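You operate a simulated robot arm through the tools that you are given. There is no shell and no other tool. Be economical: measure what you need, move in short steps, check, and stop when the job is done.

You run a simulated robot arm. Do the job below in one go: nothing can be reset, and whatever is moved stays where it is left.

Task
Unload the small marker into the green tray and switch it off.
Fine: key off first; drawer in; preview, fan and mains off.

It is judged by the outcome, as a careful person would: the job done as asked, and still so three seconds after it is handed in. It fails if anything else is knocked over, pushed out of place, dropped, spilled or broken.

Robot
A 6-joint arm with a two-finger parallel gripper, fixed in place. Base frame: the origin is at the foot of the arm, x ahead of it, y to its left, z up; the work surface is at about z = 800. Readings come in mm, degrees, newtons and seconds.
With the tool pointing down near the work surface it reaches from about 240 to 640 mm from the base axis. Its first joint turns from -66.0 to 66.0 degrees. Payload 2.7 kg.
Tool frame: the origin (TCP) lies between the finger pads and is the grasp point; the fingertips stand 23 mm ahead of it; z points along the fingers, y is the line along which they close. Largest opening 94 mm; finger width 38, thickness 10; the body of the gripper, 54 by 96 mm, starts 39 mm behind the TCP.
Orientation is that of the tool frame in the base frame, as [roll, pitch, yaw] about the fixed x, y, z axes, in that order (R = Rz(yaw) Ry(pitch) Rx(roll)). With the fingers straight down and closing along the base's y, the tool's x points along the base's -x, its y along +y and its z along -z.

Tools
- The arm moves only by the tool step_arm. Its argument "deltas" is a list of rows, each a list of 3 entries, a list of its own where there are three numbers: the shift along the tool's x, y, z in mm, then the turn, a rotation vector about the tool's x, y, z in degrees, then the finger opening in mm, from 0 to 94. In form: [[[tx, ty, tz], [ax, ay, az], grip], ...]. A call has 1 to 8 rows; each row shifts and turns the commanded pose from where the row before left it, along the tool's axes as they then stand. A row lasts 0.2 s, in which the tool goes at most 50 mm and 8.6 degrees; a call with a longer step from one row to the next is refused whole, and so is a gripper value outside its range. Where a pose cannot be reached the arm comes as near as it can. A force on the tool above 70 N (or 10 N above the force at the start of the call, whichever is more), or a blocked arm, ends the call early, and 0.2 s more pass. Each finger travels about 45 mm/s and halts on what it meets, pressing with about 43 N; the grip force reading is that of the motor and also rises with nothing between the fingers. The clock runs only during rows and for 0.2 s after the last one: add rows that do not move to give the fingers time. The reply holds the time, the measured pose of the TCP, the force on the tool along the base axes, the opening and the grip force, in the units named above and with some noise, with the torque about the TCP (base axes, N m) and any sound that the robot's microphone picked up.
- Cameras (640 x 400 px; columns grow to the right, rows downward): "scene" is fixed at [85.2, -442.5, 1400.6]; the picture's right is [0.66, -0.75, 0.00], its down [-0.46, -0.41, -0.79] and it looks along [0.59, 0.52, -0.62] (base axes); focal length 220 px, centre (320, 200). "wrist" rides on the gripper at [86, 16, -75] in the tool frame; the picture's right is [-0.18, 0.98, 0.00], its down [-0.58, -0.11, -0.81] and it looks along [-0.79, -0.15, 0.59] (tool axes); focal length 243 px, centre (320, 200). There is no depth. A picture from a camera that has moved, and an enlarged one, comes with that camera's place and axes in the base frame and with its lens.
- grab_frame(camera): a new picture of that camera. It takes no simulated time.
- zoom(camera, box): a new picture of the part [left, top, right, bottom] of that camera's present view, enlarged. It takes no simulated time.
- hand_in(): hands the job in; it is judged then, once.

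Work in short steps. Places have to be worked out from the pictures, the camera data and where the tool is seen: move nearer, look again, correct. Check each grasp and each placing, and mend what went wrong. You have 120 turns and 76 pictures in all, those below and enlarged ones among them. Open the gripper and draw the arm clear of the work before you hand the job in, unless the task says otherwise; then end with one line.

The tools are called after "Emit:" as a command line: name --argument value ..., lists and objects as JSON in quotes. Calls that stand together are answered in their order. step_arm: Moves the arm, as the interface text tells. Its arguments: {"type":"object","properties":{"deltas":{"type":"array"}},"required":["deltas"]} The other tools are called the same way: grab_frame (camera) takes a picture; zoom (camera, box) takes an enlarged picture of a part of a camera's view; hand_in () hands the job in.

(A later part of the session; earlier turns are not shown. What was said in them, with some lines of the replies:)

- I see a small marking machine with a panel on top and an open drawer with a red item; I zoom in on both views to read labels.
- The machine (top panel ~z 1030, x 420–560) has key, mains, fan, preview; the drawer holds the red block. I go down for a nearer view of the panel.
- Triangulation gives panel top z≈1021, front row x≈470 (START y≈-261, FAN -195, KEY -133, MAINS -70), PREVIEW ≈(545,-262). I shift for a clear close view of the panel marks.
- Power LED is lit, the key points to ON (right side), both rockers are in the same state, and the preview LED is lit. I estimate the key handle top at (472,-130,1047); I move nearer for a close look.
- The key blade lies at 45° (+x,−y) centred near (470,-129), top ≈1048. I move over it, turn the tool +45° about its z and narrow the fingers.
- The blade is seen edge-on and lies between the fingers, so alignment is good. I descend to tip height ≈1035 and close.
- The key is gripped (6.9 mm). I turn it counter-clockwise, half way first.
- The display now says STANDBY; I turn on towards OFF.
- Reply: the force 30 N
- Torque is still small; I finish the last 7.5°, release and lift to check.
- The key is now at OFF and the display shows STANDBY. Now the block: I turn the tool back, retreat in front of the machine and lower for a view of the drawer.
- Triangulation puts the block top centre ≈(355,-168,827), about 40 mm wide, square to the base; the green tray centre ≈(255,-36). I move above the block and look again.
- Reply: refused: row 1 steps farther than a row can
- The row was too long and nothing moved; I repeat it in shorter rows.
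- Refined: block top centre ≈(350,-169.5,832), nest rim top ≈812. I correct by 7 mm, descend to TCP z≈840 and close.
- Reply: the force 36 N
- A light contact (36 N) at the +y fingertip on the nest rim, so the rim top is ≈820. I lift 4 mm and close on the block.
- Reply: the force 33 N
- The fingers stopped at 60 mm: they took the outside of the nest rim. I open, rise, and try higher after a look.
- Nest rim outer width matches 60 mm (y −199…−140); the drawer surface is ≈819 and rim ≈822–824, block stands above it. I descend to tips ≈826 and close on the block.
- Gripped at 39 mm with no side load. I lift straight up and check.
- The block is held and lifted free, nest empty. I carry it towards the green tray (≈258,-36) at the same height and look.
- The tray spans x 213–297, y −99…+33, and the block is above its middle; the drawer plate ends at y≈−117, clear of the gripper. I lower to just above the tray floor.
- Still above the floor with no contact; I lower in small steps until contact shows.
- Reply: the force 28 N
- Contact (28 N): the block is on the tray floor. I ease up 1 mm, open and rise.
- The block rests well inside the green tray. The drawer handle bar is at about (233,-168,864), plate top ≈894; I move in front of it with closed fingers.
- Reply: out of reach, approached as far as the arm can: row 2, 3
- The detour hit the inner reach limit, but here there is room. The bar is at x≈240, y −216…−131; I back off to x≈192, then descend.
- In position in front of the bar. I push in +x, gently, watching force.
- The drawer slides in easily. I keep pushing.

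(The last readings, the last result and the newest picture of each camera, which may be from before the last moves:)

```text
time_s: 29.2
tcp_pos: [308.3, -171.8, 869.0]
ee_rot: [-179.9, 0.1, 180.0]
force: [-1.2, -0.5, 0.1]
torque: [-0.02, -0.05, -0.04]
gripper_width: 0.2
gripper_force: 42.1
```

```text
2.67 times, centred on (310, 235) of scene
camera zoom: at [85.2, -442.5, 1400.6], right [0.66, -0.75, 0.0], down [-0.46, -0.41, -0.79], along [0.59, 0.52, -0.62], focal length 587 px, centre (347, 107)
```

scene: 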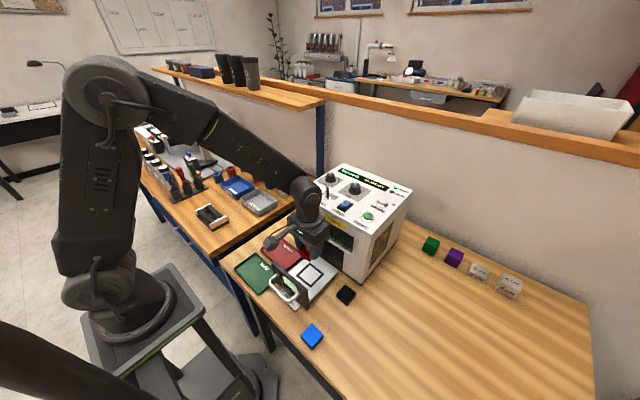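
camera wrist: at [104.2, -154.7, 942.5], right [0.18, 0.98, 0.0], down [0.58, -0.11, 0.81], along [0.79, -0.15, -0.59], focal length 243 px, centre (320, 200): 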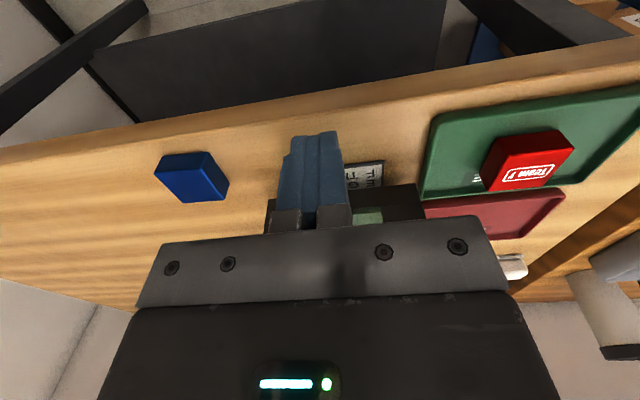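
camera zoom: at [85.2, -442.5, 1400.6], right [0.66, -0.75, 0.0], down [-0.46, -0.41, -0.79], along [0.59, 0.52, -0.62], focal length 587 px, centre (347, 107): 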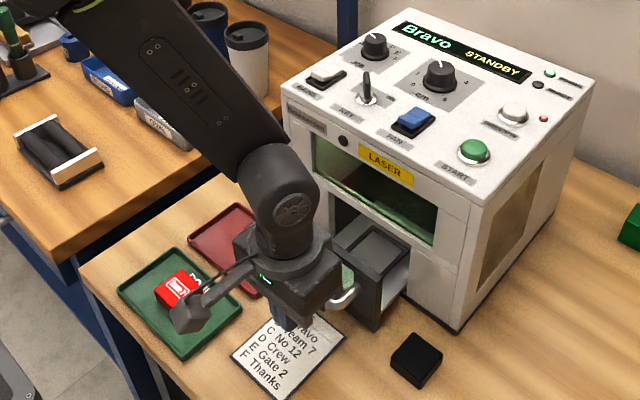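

About 35 mm to go; I push on in smaller rows.

Emit:
step_arm --deltas '[[[-10, 0, 0], [0, 0, 0], 0], [[-10, 0, 0], [0, 0, 0], 0], [[-8, 0, 0], [0, 0, 0], 0], [[-5, 0, 0], [0, 0, 0], 0]]'

Emit:
zoom --camera "scene" --box '[240, 160, 380, 310]'

```text
time_s: 30.2
tcp_pos: [341.0, -170.9, 867.7]
ee_rot: [-179.9, 0.0, -179.9]
force: [-0.5, -0.6, -0.3]
torque: [0.03, 0.02, 0.02]
gripper_width: 0.1
gripper_force: 43.1
```

```text
2.67 times, centred on (310, 235) of scene
camera zoom: at [85.2, -442.5, 1400.6], right [0.66, -0.75, 0.0], down [-0.46, -0.41, -0.79], along [0.59, 0.52, -0.62], focal length 587 px, centre (347, 107)
```

zoom: 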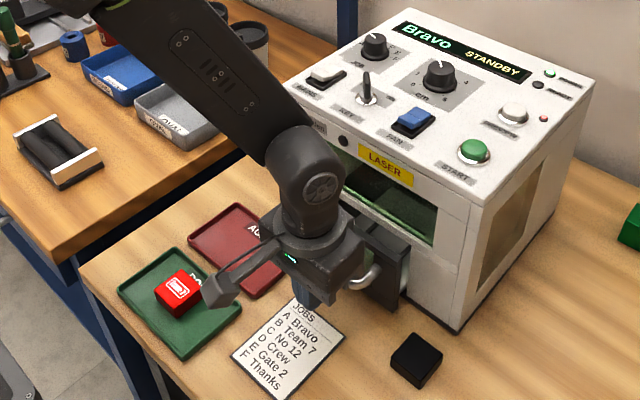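

Still a little open. I continue in 4–5 mm steps until it stops.

Emit:
step_arm --deltas '[[[-5, 0, 0], [0, 0, 0], 0], [[-5, 0, 0], [0, 0, 0], 0], [[-4, 0, 0], [0, 0, 0], 0], [[-4, 0, 0], [0, 0, 0], 0]]'

Emit:
zoom --camera "scene" --box '[290, 200, 370, 300]'

```text
time_s: 31.2
tcp_pos: [358.6, -170.6, 867.3]
ee_rot: [-179.9, 0.1, 180.0]
force: [-0.9, 0.0, 0.5]
torque: [0.0, 0.01, -0.01]
gripper_width: 0.0
gripper_force: 42.3
```

```text
4.00 times, centred on (330, 250) of scene
camera zoom: at [85.2, -442.5, 1400.6], right [0.66, -0.75, 0.0], down [-0.46, -0.41, -0.79], along [0.59, 0.52, -0.62], focal length 881 px, centre (280, 0)
```

zoom: 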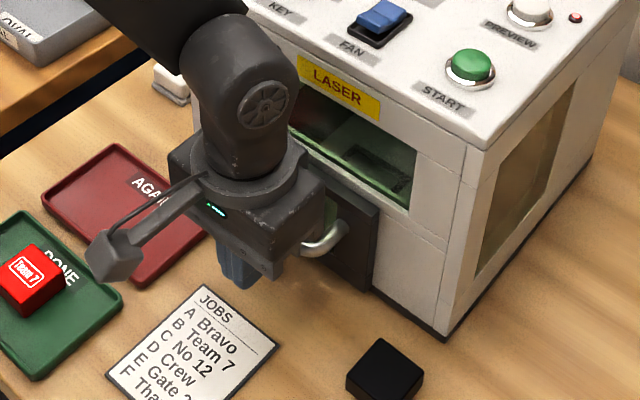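

Nearly flush; a few more millimetres until force rises.

Emit:
step_arm --deltas '[[[-3, 0, 0], [0, 0, 0], 0], [[-3, 0, 0], [0, 0, 0], 0], [[-3, 0, 0], [0, 0, 0], 0]]'

```text
time_s: 32.0
tcp_pos: [360.7, -171.3, 867.4]
ee_rot: [179.7, -1.1, 180.0]
force: [-58.0, -9.6, 34.1]
torque: [0.36, -1.16, 0.21]
gripper_width: 0.0
gripper_force: 42.4
```

It is blocked at x≈361 with 58 N: the drawer is home. I back off and rise, then check.

Emit:
step_arm --deltas '[[[12, 0, 0], [0, 0, 0], 0], [[35, 0, 0], [0, 0, 0], 0], [[30, 0, -30], [0, 0, 0], 0], [[0, 0, -45], [0, 0, 0], 0], [[0, 0, -45], [0, 0, 0], 0], [[0, 0, -45], [0, 0, 0], 0], [[0, 0, -45], [0, 0, 0], 0]]'

Emit:
zoom --camera "scene" --box '[280, 150, 420, 290]'

Emit:
grab_frame --camera "wrist"

```text
time_s: 33.6
tcp_pos: [290.2, -170.4, 1079.0]
ee_rot: [-179.9, 0.1, -180.0]
force: [-0.2, -0.8, -0.4]
torque: [0.0, -0.04, -0.02]
gripper_width: 0.1
gripper_force: 42.6
```

```text
2.86 times, centred on (350, 220) of scene
camera zoom: at [85.2, -442.5, 1400.6], right [0.66, -0.75, 0.0], down [-0.46, -0.41, -0.79], along [0.59, 0.52, -0.62], focal length 629 px, centre (234, 143)
```

zoom: 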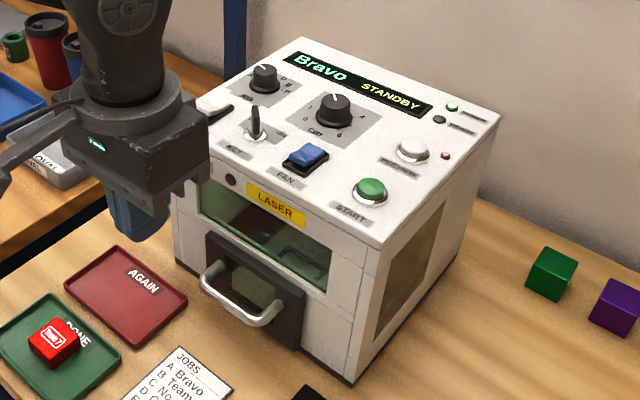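

```text
29 pictures are left
camera wrist: at [203.1, -153.8, 1152.4], right [0.18, 0.98, 0.0], down [0.58, -0.11, 0.81], along [0.79, -0.15, -0.59], focal length 243 px, centre (320, 200)
```

wrist: 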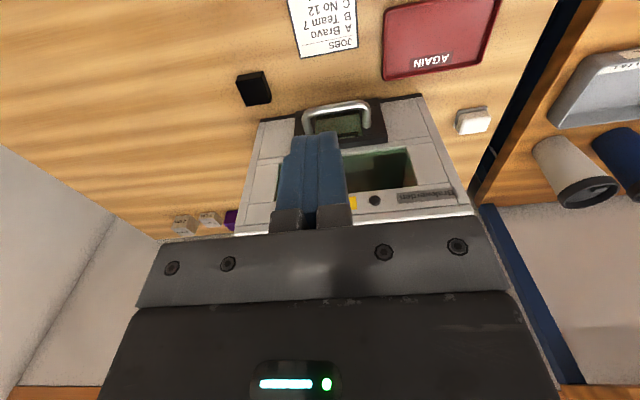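

The drawer is flush. Now PREVIEW at ≈(542,-266), top ≈1033: I move above it with closed fingers.

Emit:
step_arm --deltas '[[[0, 0, -40], [0, 0, 0], 0], [[-42, -16, 0], [0, 0, 0], 0], [[-42, -16, 0], [0, 0, 0], 0], [[-42, -16, 0], [0, 0, 0], 0], [[-42, -16, 0], [0, 0, 0], 0], [[-42, -16, 0], [0, 0, 0], 0], [[-42, -14, 0], [0, 0, 0], 0], [[0, 0, 30], [0, 0, 0], 0]]'

Emit:
zoom --camera "wrist" --box '[220, 20, 420, 180]'

Emit:
zoom --camera "scene" --box '[330, 130, 430, 230]'

```text
time_s: 35.4
tcp_pos: [533.3, -260.3, 1087.8]
ee_rot: [-179.9, 0.1, -179.9]
force: [0.3, -0.7, -1.0]
torque: [0.01, 0.0, 0.0]
gripper_width: 0.3
gripper_force: 42.7
out of reach, approached as far as the arm can: row 7
```

```text
2.50 times, centred on (320, 100) of wrist
camera zoom: at [445.3, -244.0, 1163.2], right [0.18, 0.98, 0.0], down [0.58, -0.11, 0.81], along [0.79, -0.15, -0.59], focal length 606 px, centre (320, 450)
```

zoom: 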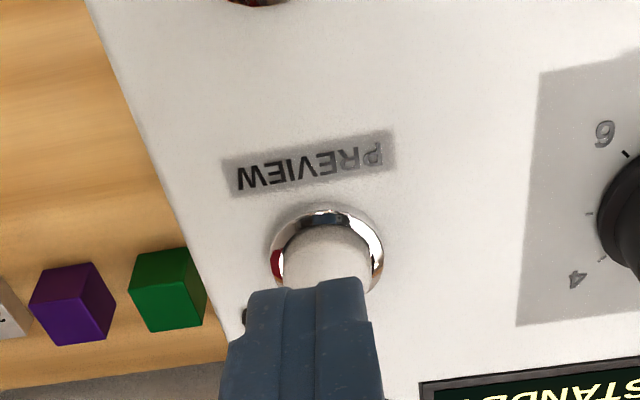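

```text
4.00 times, centred on (380, 180) of scene
camera zoom: at [85.2, -442.5, 1400.6], right [0.66, -0.75, 0.0], down [-0.46, -0.41, -0.79], along [0.59, 0.52, -0.62], focal length 881 px, centre (80, 280)
```

zoom: 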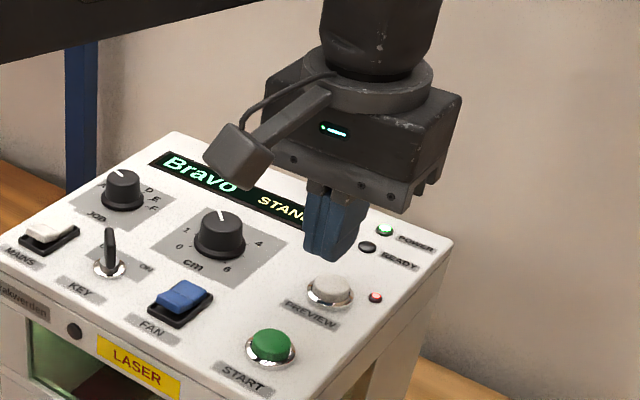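

The button centre is ≈(543,-263); I come down 22 mm and shift 9 mm forward.

Emit:
step_arm --deltas '[[[0, 0, 18], [0, 0, 0], 0], [[-9, -2, 4], [0, 0, 0], 0]]'

Emit:
zoom --camera "scene" --box '[350, 160, 420, 220]'

```text
time_s: 36.0
tcp_pos: [541.1, -263.1, 1065.9]
ee_rot: [-179.9, 0.1, -180.0]
force: [-0.4, 0.5, 0.4]
torque: [0.01, 0.04, -0.03]
gripper_width: 0.1
gripper_force: 42.7
```

```text
6.67 times, centred on (385, 190) of scene
camera zoom: at [85.2, -442.5, 1400.6], right [0.66, -0.75, 0.0], down [-0.46, -0.41, -0.79], along [0.59, 0.52, -0.62], focal length 1468 px, centre (-113, 267)
```

zoom: 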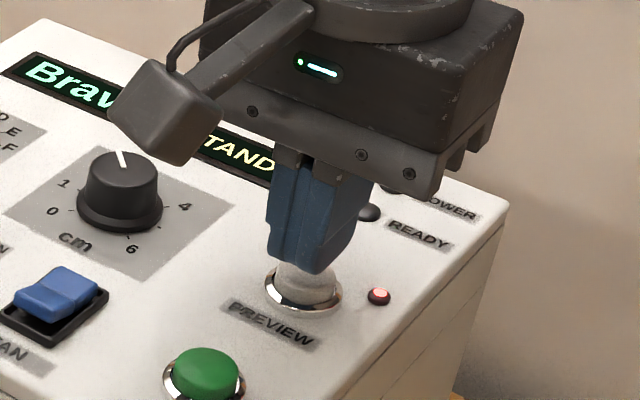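

The fingers are centred over the button. I press down in small steps.

Emit:
step_arm --deltas '[[[0, 0, 4], [0, 0, 0], 0], [[0, 0, 3], [0, 0, 0], 0], [[0, 0, 2], [0, 0, 0], 0]]'

```text
time_s: 36.8
tcp_pos: [541.5, -263.1, 1057.5]
ee_rot: [-179.8, 0.1, -180.0]
force: [0.0, 0.2, -0.3]
torque: [0.0, -0.02, 0.02]
gripper_width: 0.0
gripper_force: 42.6
```

Emit:
step_arm --deltas '[[[0, 0, 2], [0, 0, 0], 0], [[0, 0, 2], [0, 0, 0], 0]]'

```text
time_s: 37.4
tcp_pos: [541.6, -263.6, 1053.6]
ee_rot: [180.0, 0.1, 179.9]
force: [-0.6, -0.6, 2.0]
torque: [-0.01, 0.0, 0.0]
gripper_width: 0.0
gripper_force: 42.5
```

Contact just starting at tip ≈1031. I press on another 2–3 mm.

Emit:
step_arm --deltas '[[[0, 0, 1.5], [0, 0, 0], 0], [[0, 0, 1.5], [0, 0, 0], 0]]'

Emit:
zoom --camera "scene" --box '[350, 160, 420, 220]'

```text
time_s: 38.0
tcp_pos: [541.9, -263.0, 1050.4]
ee_rot: [-179.8, 0.2, 179.9]
force: [-1.1, 0.6, 4.1]
torque: [0.01, -0.06, 0.03]
gripper_width: 0.3
gripper_force: 42.6
heard: click
```

```text
6.67 times, centred on (385, 190) of scene
camera zoom: at [85.1, -442.4, 1400.6], right [0.66, -0.75, 0.0], down [-0.46, -0.41, -0.79], along [0.59, 0.52, -0.62], focal length 1468 px, centre (-113, 267)
```

zoom: 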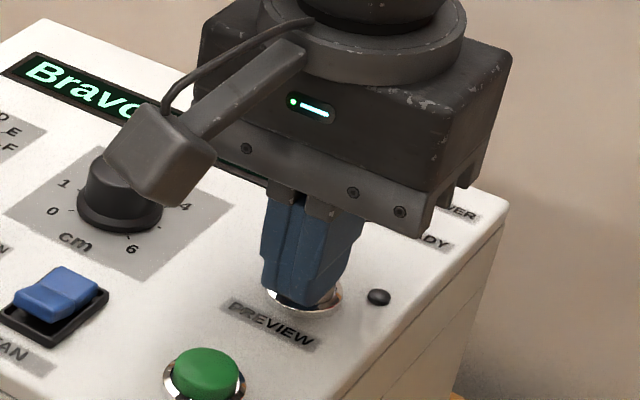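

Click heard and the preview LED is out. I lift and move back to look closely at the FAN rocker, with fingers opened for view.

Emit:
step_arm --deltas '[[[0, 0, -30], [0, 0, 0], 0], [[10, 5, -30], [0, 0, 0], 0], [[40, 15, 0], [0, 0, 0], 20], [[40, 18, 0], [0, 0, 0], 40], [[40, 18, 0], [0, 0, 0], 60], [[10, 18, 0], [0, 0, 0], 80]]'

Emit:
grab_frame --camera "wrist"

Emit:
zoom --camera "wrist" --box '[270, 90, 370, 160]'

Emit:
zoom --camera "scene" --box '[325, 185, 365, 215]'

```text
time_s: 39.4
tcp_pos: [402.0, -188.4, 1109.1]
ee_rot: [-180.0, 0.2, -179.9]
force: [0.2, 0.6, 0.2]
torque: [0.0, -0.01, -0.01]
gripper_width: 80.0
gripper_force: 0.1
```

```text
24 pictures are left
camera wrist: at [314.3, -171.4, 1184.1], right [0.18, 0.98, 0.0], down [0.58, -0.11, 0.81], along [0.79, -0.15, -0.59], focal length 243 px, centre (320, 200)
```

wrist: 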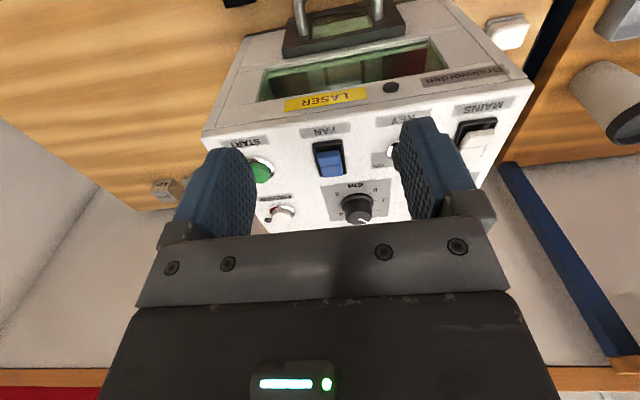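

```text
5.71 times, centred on (320, 125) of wrist
camera zoom: at [314.3, -171.4, 1184.1], right [0.18, 0.98, 0.0], down [0.58, -0.11, 0.81], along [0.79, -0.15, -0.59], focal length 1386 px, centre (320, 629)
```

zoom: 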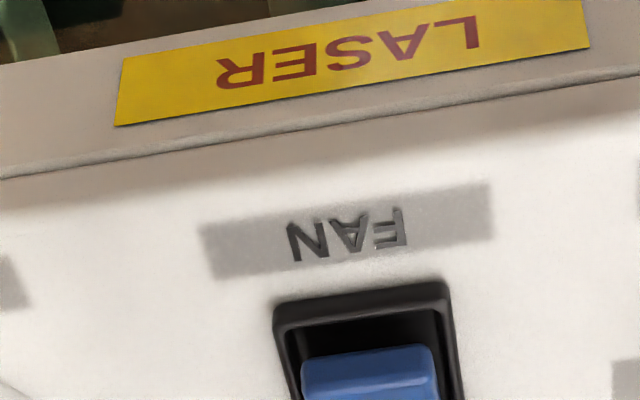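

```text
13.33 times, centred on (345, 200) of scene
camera zoom: at [85.2, -442.5, 1400.6], right [0.66, -0.75, 0.0], down [-0.46, -0.41, -0.79], along [0.59, 0.52, -0.62], focal length 2936 px, centre (-13, 200)
```

zoom: 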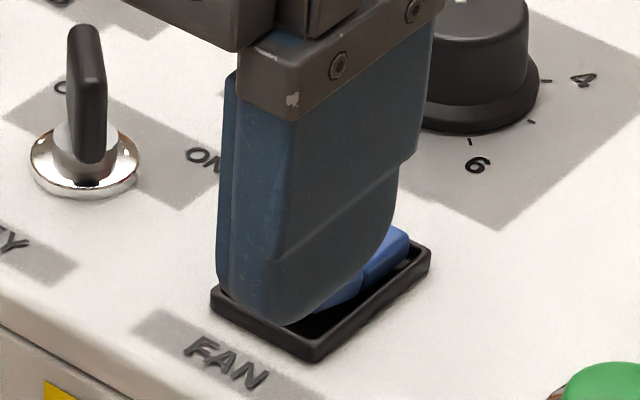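

Emit:
zoom --camera "wrist" --box '[295, 130, 365, 185]'

```text
7.27 times, centred on (330, 158) of wrist
camera zoom: at [314.3, -171.4, 1184.1], right [0.18, 0.98, 0.0], down [0.58, -0.11, 0.81], along [0.79, -0.15, -0.59], focal length 1764 px, centre (247, 509)
```

zoom: 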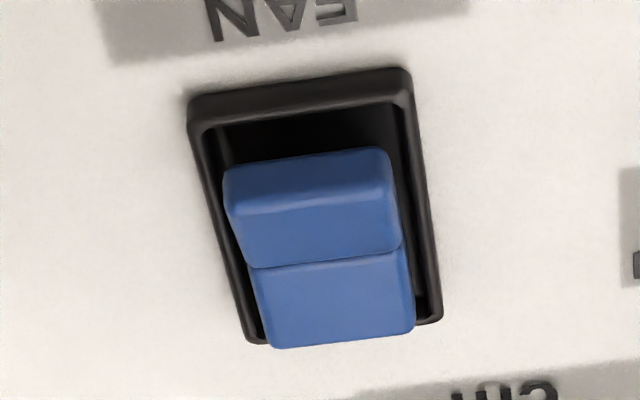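

Working it through: the rocker's near (−x) end is raised (z≈1037) and its far end flush (≈1028); MAINS looks the same and is certainly on, so off = press the near end. I place the closed fingers so that only the near half (x up to ≈466) is under them.

Emit:
step_arm --deltas '[[[-22, -1, 0], [0, 0, 0], 50], [[-22, -1.5, 0], [0, 0, 0], 20], [[0, 0, 0], [0, 0, 0], 0], [[0, 0, 0], [0, 0, 0], 0], [[0, 0, 25], [0, 0, 0], 0], [[0, 0, 18], [0, 0, 0], 0]]'

Emit:
zoom --camera "scene" --box '[315, 170, 375, 220]'

Emit:
zoom --camera "wrist" --box '[260, 50, 380, 200]'

```text
time_s: 40.8
tcp_pos: [445.7, -191.2, 1064.8]
ee_rot: [-179.8, 0.1, -179.9]
force: [0.2, -0.4, 0.1]
torque: [0.0, -0.01, -0.01]
gripper_width: 0.0
gripper_force: 43.1
```

```text
8.00 times, centred on (345, 195) of scene
camera zoom: at [85.2, -442.5, 1400.6], right [0.66, -0.75, 0.0], down [-0.46, -0.41, -0.79], along [0.59, 0.52, -0.62], focal length 1762 px, centre (120, 240)
```

zoom: 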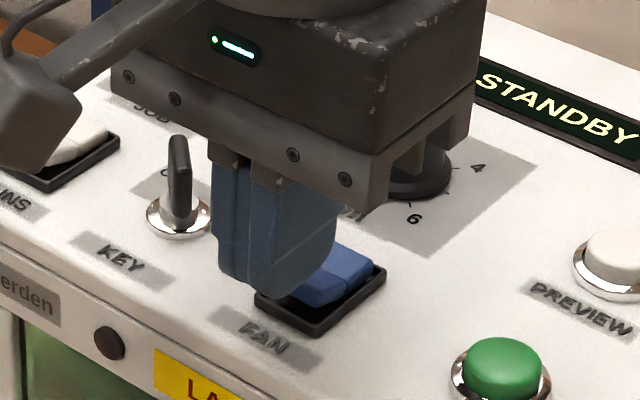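

```text
2.67 times, centred on (320, 125) of wrist
camera zoom: at [358.7, -174.4, 1140.9], right [0.18, 0.98, 0.0], down [0.58, -0.11, 0.81], along [0.79, -0.15, -0.59], focal length 647 px, centre (320, 400)
```

zoom: 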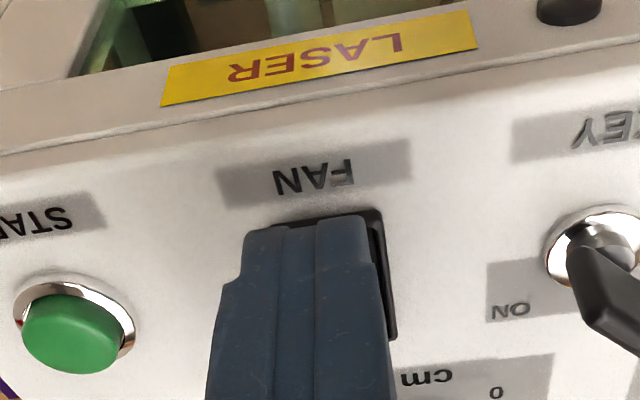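

Fingers are over the near half. I press down in small steps, watching force and listening for the click.

Emit:
step_arm --deltas '[[[0, 0, 3], [0, 0, 0], 0], [[0, 0, 3], [0, 0, 0], 0], [[0, 0, 2], [0, 0, 0], 0]]'

```text
time_s: 41.6
tcp_pos: [445.5, -192.6, 1058.6]
ee_rot: [-179.9, 0.0, -179.9]
force: [1.0, 0.6, -0.1]
torque: [0.0, -0.04, -0.01]
gripper_width: 0.0
gripper_force: 42.4
```

Emit:
step_arm --deltas '[[[0, 0, 2], [0, 0, 0], 0], [[0, 0, 2], [0, 0, 0], 0], [[0, 0, 1.5], [0, 0, 0], 0]]'

```text
time_s: 42.4
tcp_pos: [445.0, -192.7, 1053.5]
ee_rot: [-179.9, 0.1, 179.9]
force: [0.2, -0.2, 0.0]
torque: [-0.01, 0.0, 0.04]
gripper_width: 0.0
gripper_force: 42.5
```

Emit:
zoom --camera "scene" --box '[325, 180, 365, 215]'

```text
11.43 times, centred on (345, 198) of scene
camera zoom: at [85.2, -442.5, 1400.6], right [0.66, -0.75, 0.0], down [-0.46, -0.41, -0.79], along [0.59, 0.52, -0.62], focal length 2516 px, centre (34, 229)
```

zoom: 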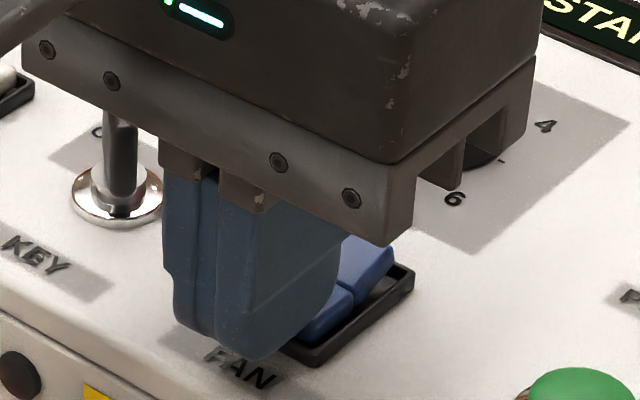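

The tips are just ahead of the rocker (over the bezel), untouched. I lift 10 mm, move 9 mm further in, and press again.

Emit:
step_arm --deltas '[[[0, 0, -10], [0, 0, 0], 0], [[-9, 1, 0], [0, 0, 0], 0], [[0, 0, 2], [0, 0, 0], 0], [[0, 0, 2], [0, 0, 0], 0]]'

```text
time_s: 43.4
tcp_pos: [454.8, -191.4, 1058.3]
ee_rot: [-179.9, 0.1, 180.0]
force: [-0.3, 0.0, 0.3]
torque: [0.01, 0.0, 0.02]
gripper_width: 0.2
gripper_force: 42.4
```

Emit:
step_arm --deltas '[[[0, 0, 1.5], [0, 0, 0], 0], [[0, 0, 1.5], [0, 0, 0], 0], [[0, 0, 1.5], [0, 0, 0], 0]]'

Emit:
zoom --camera "scene" --box '[325, 180, 365, 215]'

```text
time_s: 44.2
tcp_pos: [454.4, -191.4, 1055.5]
ee_rot: [-179.9, 0.2, 180.0]
force: [-0.3, -1.1, 0.3]
torque: [0.02, 0.01, 0.0]
gripper_width: 0.4
gripper_force: 42.7
```

```text
11.43 times, centred on (345, 198) of scene
camera zoom: at [85.2, -442.5, 1400.6], right [0.66, -0.75, 0.0], down [-0.46, -0.41, -0.79], along [0.59, 0.52, -0.62], focal length 2516 px, centre (34, 229)
```

zoom: 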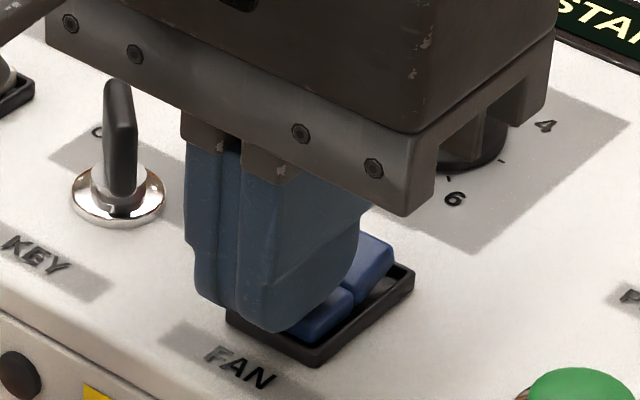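

Still no contact; I go further in 2 mm steps.

Emit:
step_arm --deltas '[[[0, 0, 1.5], [0, 0, 0], 0], [[0, 0, 1.5], [0, 0, 0], 0]]'

```text
time_s: 44.8
tcp_pos: [454.9, -189.0, 1053.5]
ee_rot: [-179.8, 0.3, 180.0]
force: [-2.9, 2.3, 12.5]
torque: [0.09, -0.16, -0.08]
gripper_width: 0.0
gripper_force: 43.2
```

Contact reads 12 N but the torque puts it near x≈468, not the near end, so I should not force it. I lift clear and take an unobstructed close look at the rocker.

Emit:
step_arm --deltas '[[[0, 0, -30], [0, 0, 0], 0], [[0, 10, -45], [0, 0, 0], 0], [[0, 45, -20], [0, 0, 0], 0], [[0, 45, 0], [0, 0, 0], 0], [[0, 40, 0], [0, 0, 0], 0]]'

Emit:
zoom --camera "scene" --box '[325, 185, 365, 215]'

```text
time_s: 46.0
tcp_pos: [455.0, -50.7, 1146.6]
ee_rot: [-180.0, 0.1, 180.0]
force: [-0.1, 0.3, -0.2]
torque: [-0.02, -0.02, -0.02]
gripper_width: 0.1
gripper_force: 42.3
```

```text
13.33 times, centred on (345, 200) of scene
camera zoom: at [85.2, -442.5, 1400.6], right [0.66, -0.75, 0.0], down [-0.46, -0.41, -0.79], along [0.59, 0.52, -0.62], focal length 2936 px, centre (-13, 200)
```

zoom: 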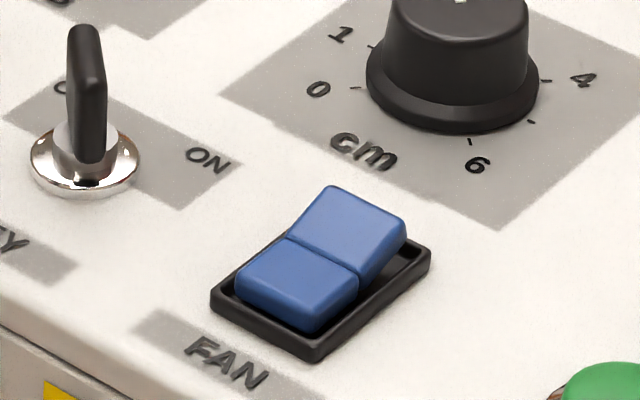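

Now it is clear: the near half is the flat, pressed side and the far (+x) end stands raised (x≈482, z≈1035, y≈−195). I move over the far end: tool at (488,-195), still high.

Emit:
step_arm --deltas '[[[-8, -36, 0], [0, 0, 0], 0], [[-8, -36, 0], [0, 0, 0], 0], [[-8, -36, 0], [0, 0, 0], 0], [[-9, -36, 0], [0, 0, 0], 0], [[0, 0, 45], [0, 0, 0], 0], [[0, 0, 30], [0, 0, 0], 0]]'

Emit:
zoom --camera "scene" --box '[325, 175, 375, 215]'

```text
time_s: 47.4
tcp_pos: [488.4, -195.1, 1072.8]
ee_rot: [-180.0, 0.1, -179.9]
force: [0.2, -0.9, -0.6]
torque: [-0.01, -0.02, 0.0]
gripper_width: 0.0
gripper_force: 41.8
```

```text
10.00 times, centred on (350, 195) of scene
camera zoom: at [85.2, -442.5, 1400.6], right [0.66, -0.75, 0.0], down [-0.46, -0.41, -0.79], along [0.59, 0.52, -0.62], focal length 2202 px, centre (20, 250)
```

zoom: 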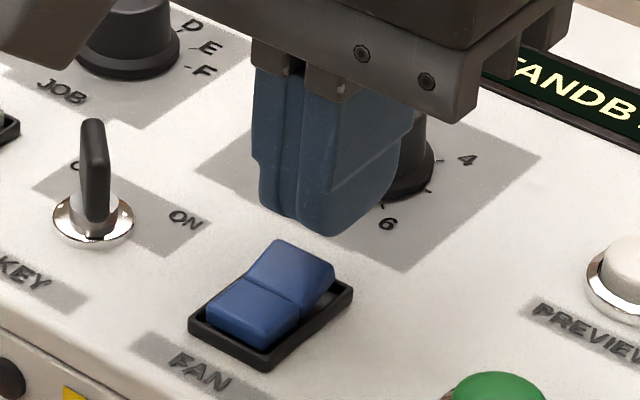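

The fingers line up above the far half. I descend in small steps.

Emit:
step_arm --deltas '[[[0, 0, 7], [0, 0, 0], 0], [[0, 0, 4], [0, 0, 0], 0], [[0, 0, 2], [0, 0, 0], 0]]'

```text
time_s: 48.2
tcp_pos: [487.4, -194.5, 1059.6]
ee_rot: [-180.0, 0.1, 179.9]
force: [1.1, 0.3, -0.6]
torque: [-0.01, 0.01, 0.02]
gripper_width: 0.0
gripper_force: 43.4
```

Emit:
step_arm --deltas '[[[0, 0, 2], [0, 0, 0], 0], [[0, 0, 1.5], [0, 0, 0], 0], [[0, 0, 1.5], [0, 0, 0], 0]]'

```text
time_s: 49.0
tcp_pos: [486.1, -193.8, 1054.9]
ee_rot: [-179.9, 0.2, -180.0]
force: [0.2, -0.4, 3.5]
torque: [0.02, 0.1, -0.01]
gripper_width: 0.0
gripper_force: 42.6
```

Light contact on the −x side of the tips, as wanted; I press on.

Emit:
step_arm --deltas '[[[0, 0, 1.5], [0, 0, 0], 0], [[0, 0, 1.5], [0, 0, 0], 0], [[0, 0, 1.5], [0, 0, 0], 0]]'

Emit:
zoom --camera "scene" --box '[325, 175, 375, 215]'

```text
time_s: 49.8
tcp_pos: [486.5, -194.3, 1055.1]
ee_rot: [-179.7, 0.6, -179.9]
force: [-5.8, 4.4, 36.6]
torque: [0.13, 0.74, -0.04]
gripper_width: 0.0
gripper_force: 42.2
```

```text
10.00 times, centred on (350, 195) of scene
camera zoom: at [84.5, -442.1, 1400.8], right [0.66, -0.75, 0.0], down [-0.46, -0.41, -0.79], along [0.59, 0.52, -0.62], focal length 2202 px, centre (20, 250)
```

zoom: 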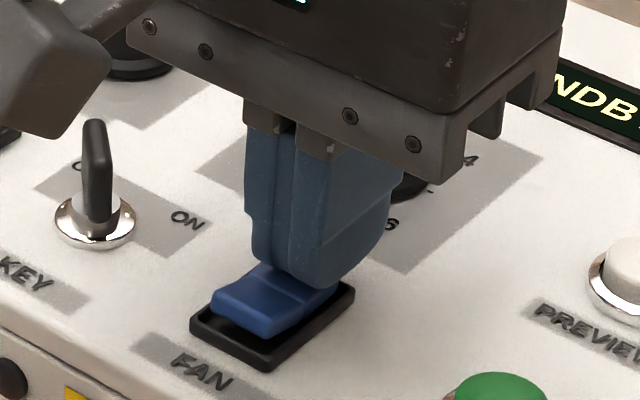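

The rocker has tipped over: near end is up now. I lift away and verify, and look at MAINS.

Emit:
step_arm --deltas '[[[0, 0, -30], [0, 0, 0], 0], [[0, 0, -45], [0, 0, 0], 0], [[40, 0, -20], [0, 0, 0], 0], [[40, 0, 0], [0, 0, 0], 0], [[40, 0, 0], [0, 0, 0], 0]]'

Emit:
zoom --camera "scene" --box '[295, 155, 415, 235]'

```text
time_s: 51.0
tcp_pos: [366.0, -194.9, 1143.5]
ee_rot: [-179.9, 0.1, 180.0]
force: [0.2, 0.4, 1.0]
torque: [0.0, 0.01, -0.03]
gripper_width: 0.0
gripper_force: 42.6
```

```text
5.00 times, centred on (355, 195) of scene
camera zoom: at [85.2, -442.5, 1400.6], right [0.66, -0.75, 0.0], down [-0.46, -0.41, -0.79], along [0.59, 0.52, -0.62], focal length 1101 px, centre (145, 225)
```

zoom: 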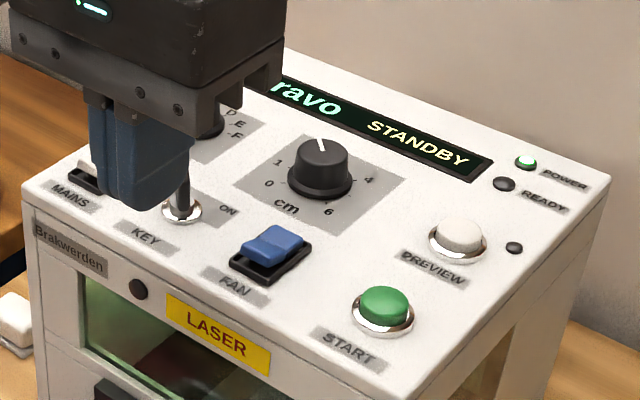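

Emit:
zoom --camera "scene" --box '[325, 185, 365, 215]'

```text
13.33 times, centred on (345, 200) of scene
camera zoom: at [85.2, -442.5, 1400.6], right [0.66, -0.75, 0.0], down [-0.46, -0.41, -0.79], along [0.59, 0.52, -0.62], focal length 2936 px, centre (-13, 200)
```

zoom: 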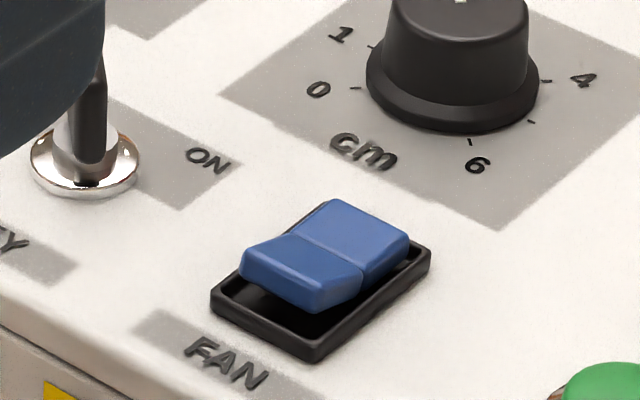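

Important: this looks like the state before my first push (near end up, dark well visible in front), so my first press had likely already switched it, and this one switched it back. I clear the view and compare with MAINS, which is surely on.

Emit:
step_arm --deltas '[[[0, -45, -10], [0, 0, 0], 0], [[0, -45, 0], [0, 0, 0], 0], [[0, -40, 0], [0, 0, 0], 0]]'

Emit:
zoom --camera "scene" --box '[290, 170, 360, 220]'

```text
time_s: 51.8
tcp_pos: [366.9, -324.1, 1153.4]
ee_rot: [-179.8, 0.1, -179.9]
force: [-0.2, -0.4, -0.3]
torque: [0.0, -0.02, 0.01]
gripper_width: 0.0
gripper_force: 42.5
```

```text
8.00 times, centred on (325, 195) of scene
camera zoom: at [85.2, -442.5, 1400.6], right [0.66, -0.75, 0.0], down [-0.46, -0.41, -0.79], along [0.59, 0.52, -0.62], focal length 1762 px, centre (280, 240)
```

zoom: 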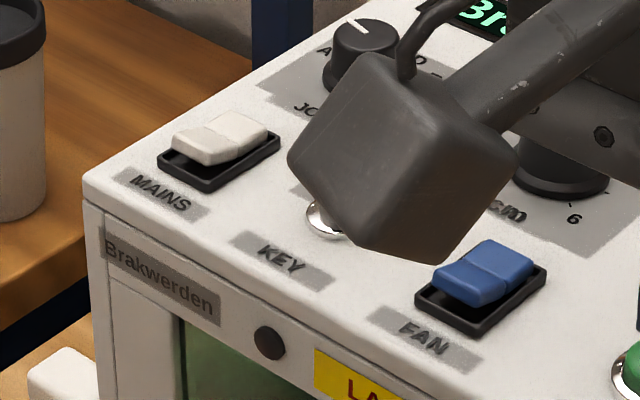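

Confirmed: FAN is back in the same state as MAINS (on), so off is near end down. I go back over FAN's near end at (455,-193), as in the first press that tipped it.

Emit:
step_arm --deltas '[[[-22, 33, 0], [0, 0, 0], 0], [[-22, 33, 0], [0, 0, 0], 0], [[-22, 33, 0], [0, 0, 0], 0], [[-22, 32, 0], [0, 0, 0], 0], [[0, 0, 45], [0, 0, 0], 0], [[0, 0, 40], [0, 0, 0], 0], [[0, 0, 6], [0, 0, 0], 0]]'

```text
time_s: 53.4
tcp_pos: [456.4, -194.2, 1061.6]
ee_rot: [-179.9, 0.2, -180.0]
force: [0.0, -0.2, -0.5]
torque: [0.01, 0.0, 0.02]
gripper_width: 0.0
gripper_force: 42.6
```

Emit:
step_arm --deltas '[[[1.5, 0, 2], [0, 0, 0], 0], [[0, 0, 2], [0, 0, 0], 0], [[0, 0, 2], [0, 0, 0], 0]]'

```text
time_s: 54.2
tcp_pos: [453.3, -193.1, 1058.3]
ee_rot: [-179.9, 0.0, -179.9]
force: [-1.6, -0.1, 1.9]
torque: [0.01, 0.04, 0.01]
gripper_width: 0.0
gripper_force: 43.0
```

Emit:
step_arm --deltas '[[[0, 0, 1.5], [0, 0, 0], 0], [[0, 0, 1.5], [0, 0, 0], 0], [[0, 0, 1], [0, 0, 0], 0]]'

```text
time_s: 55.0
tcp_pos: [454.2, -193.3, 1053.7]
ee_rot: [-179.9, 0.1, -180.0]
force: [-0.7, 0.9, 1.0]
torque: [0.0, 0.02, 0.04]
gripper_width: 0.0
gripper_force: 42.2
```

Force dropped back while the tip went down, so it likely tipped. One millimetre more, then lift and look.

Emit:
step_arm --deltas '[[[0, 0, 1], [0, 0, 0], 0], [[0, 0, -20], [0, 0, 0], 0], [[0, 0, -40], [0, 0, 0], 0], [[0, 45, -15], [0, 0, 0], 0], [[0, 45, 0], [0, 0, 0], 0], [[0, 28, 0], [0, 0, 0], 0]]'

Emit:
zoom --camera "scene" --box '[290, 165, 370, 220]'

```text
time_s: 56.4
tcp_pos: [453.2, -74.8, 1126.9]
ee_rot: [-179.9, 0.1, -179.9]
force: [-0.1, 0.3, -0.8]
torque: [0.01, 0.01, -0.01]
gripper_width: 0.0
gripper_force: 42.4
```

```text
7.27 times, centred on (330, 192) of scene
camera zoom: at [85.2, -442.5, 1400.6], right [0.66, -0.75, 0.0], down [-0.46, -0.41, -0.79], along [0.59, 0.52, -0.62], focal length 1601 px, centre (247, 254)
```

zoom: 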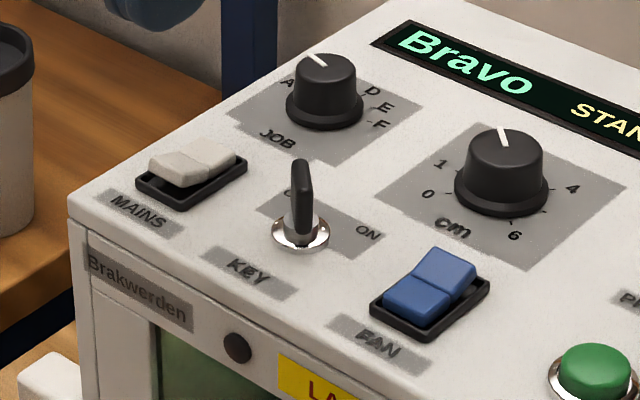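

FAN is now off (near end down) and MAINS still on (near end up). The tool is over MAINS' near end; I press it the same way.

Emit:
step_arm --deltas '[[[0, 0, 40], [0, 0, 0], 0], [[0, 0, 25], [0, 0, 0], 0], [[0, 0, 3], [0, 0, 0], 0], [[0, 0, 2], [0, 0, 0], 0], [[0, 0, 1.5], [0, 0, 0], 0], [[0, 0, 1.5], [0, 0, 0], 0]]'

```text
time_s: 57.8
tcp_pos: [454.0, -76.0, 1053.1]
ee_rot: [-179.9, 0.1, -179.9]
force: [0.0, 0.2, -0.2]
torque: [-0.02, -0.01, -0.03]
gripper_width: 0.0
gripper_force: 42.3
```

Emit:
step_arm --deltas '[[[0, 0, 1], [0, 0, 0], 0], [[0, 0, -20], [0, 0, 0], 0], [[0, 0, -40], [0, 0, 0], 0], [[40, 0, -15], [0, 0, 0], 0], [[40, 0, 0], [0, 0, 0], 0], [[40, 20, 0], [0, 0, 0], 20], [[30, 20, 0], [0, 0, 0], 40]]'

Emit:
zoom --camera "scene" --box '[285, 155, 415, 235]'

```text
time_s: 59.4
tcp_pos: [302.8, -35.2, 1126.9]
ee_rot: [-179.9, 0.2, 179.9]
force: [-0.7, 0.5, 0.3]
torque: [-0.02, -0.02, 0.01]
gripper_width: 40.2
gripper_force: 0.1
```

```text
4.92 times, centred on (350, 195) of scene
camera zoom: at [85.2, -442.5, 1400.6], right [0.66, -0.75, 0.0], down [-0.46, -0.41, -0.79], along [0.59, 0.52, -0.62], focal length 1084 px, centre (172, 225)
```

zoom: 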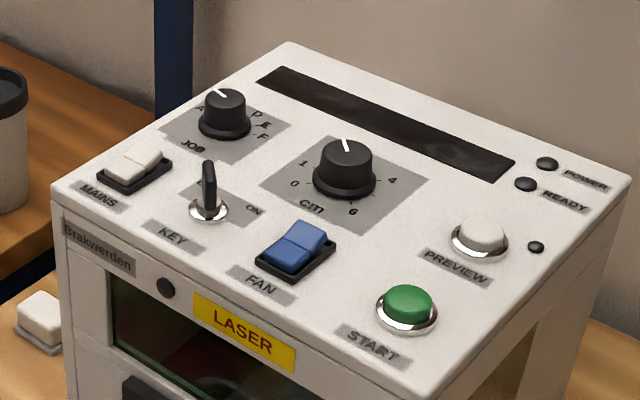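

MAINS is off: display and all LEDs are dark, and FAN and MAINS match. I open the gripper, raise the arm clear, and take one final overview.

Emit:
step_arm --deltas '[[[0, 0, -40], [0, 0, 0], 60], [[0, 0, -40], [0, 0, 0], 80], [[0, 0, -20], [0, 0, 0], 90]]'

Emit:
zoom --camera "scene" --box '[210, 150, 450, 320]'

```text
time_s: 60.2
tcp_pos: [303.1, -36.0, 1227.5]
ee_rot: [-179.9, 0.1, 180.0]
force: [-0.3, -0.2, 0.4]
torque: [-0.01, -0.01, -0.01]
gripper_width: 90.1
gripper_force: 0.0
```

```text
2.35 times, centred on (330, 235) of scene
camera zoom: at [85.2, -442.5, 1400.6], right [0.66, -0.75, 0.0], down [-0.46, -0.41, -0.79], along [0.59, 0.52, -0.62], focal length 518 px, centre (296, 118)
```

zoom: 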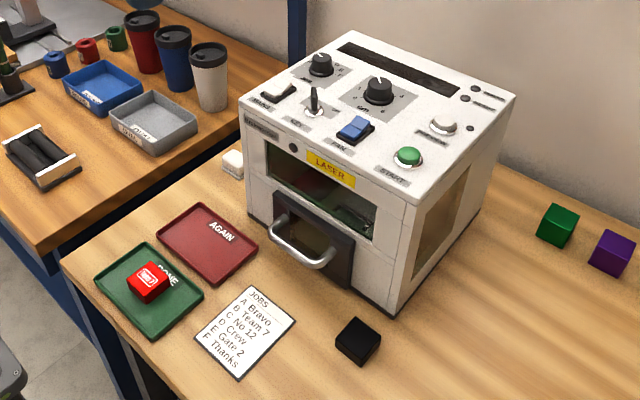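

Everything is in place: block in the green tray, drawer in, key, preview, fan and mains off, arm clear. I hand in.

Emit:
hand_in

```text
The job is handed in.
```

The red block is in the green tray and the marker is off: key off first, then drawer in, then preview, fan and mains off; the fan rocker got switched off, on and off again before mains because I misread it.
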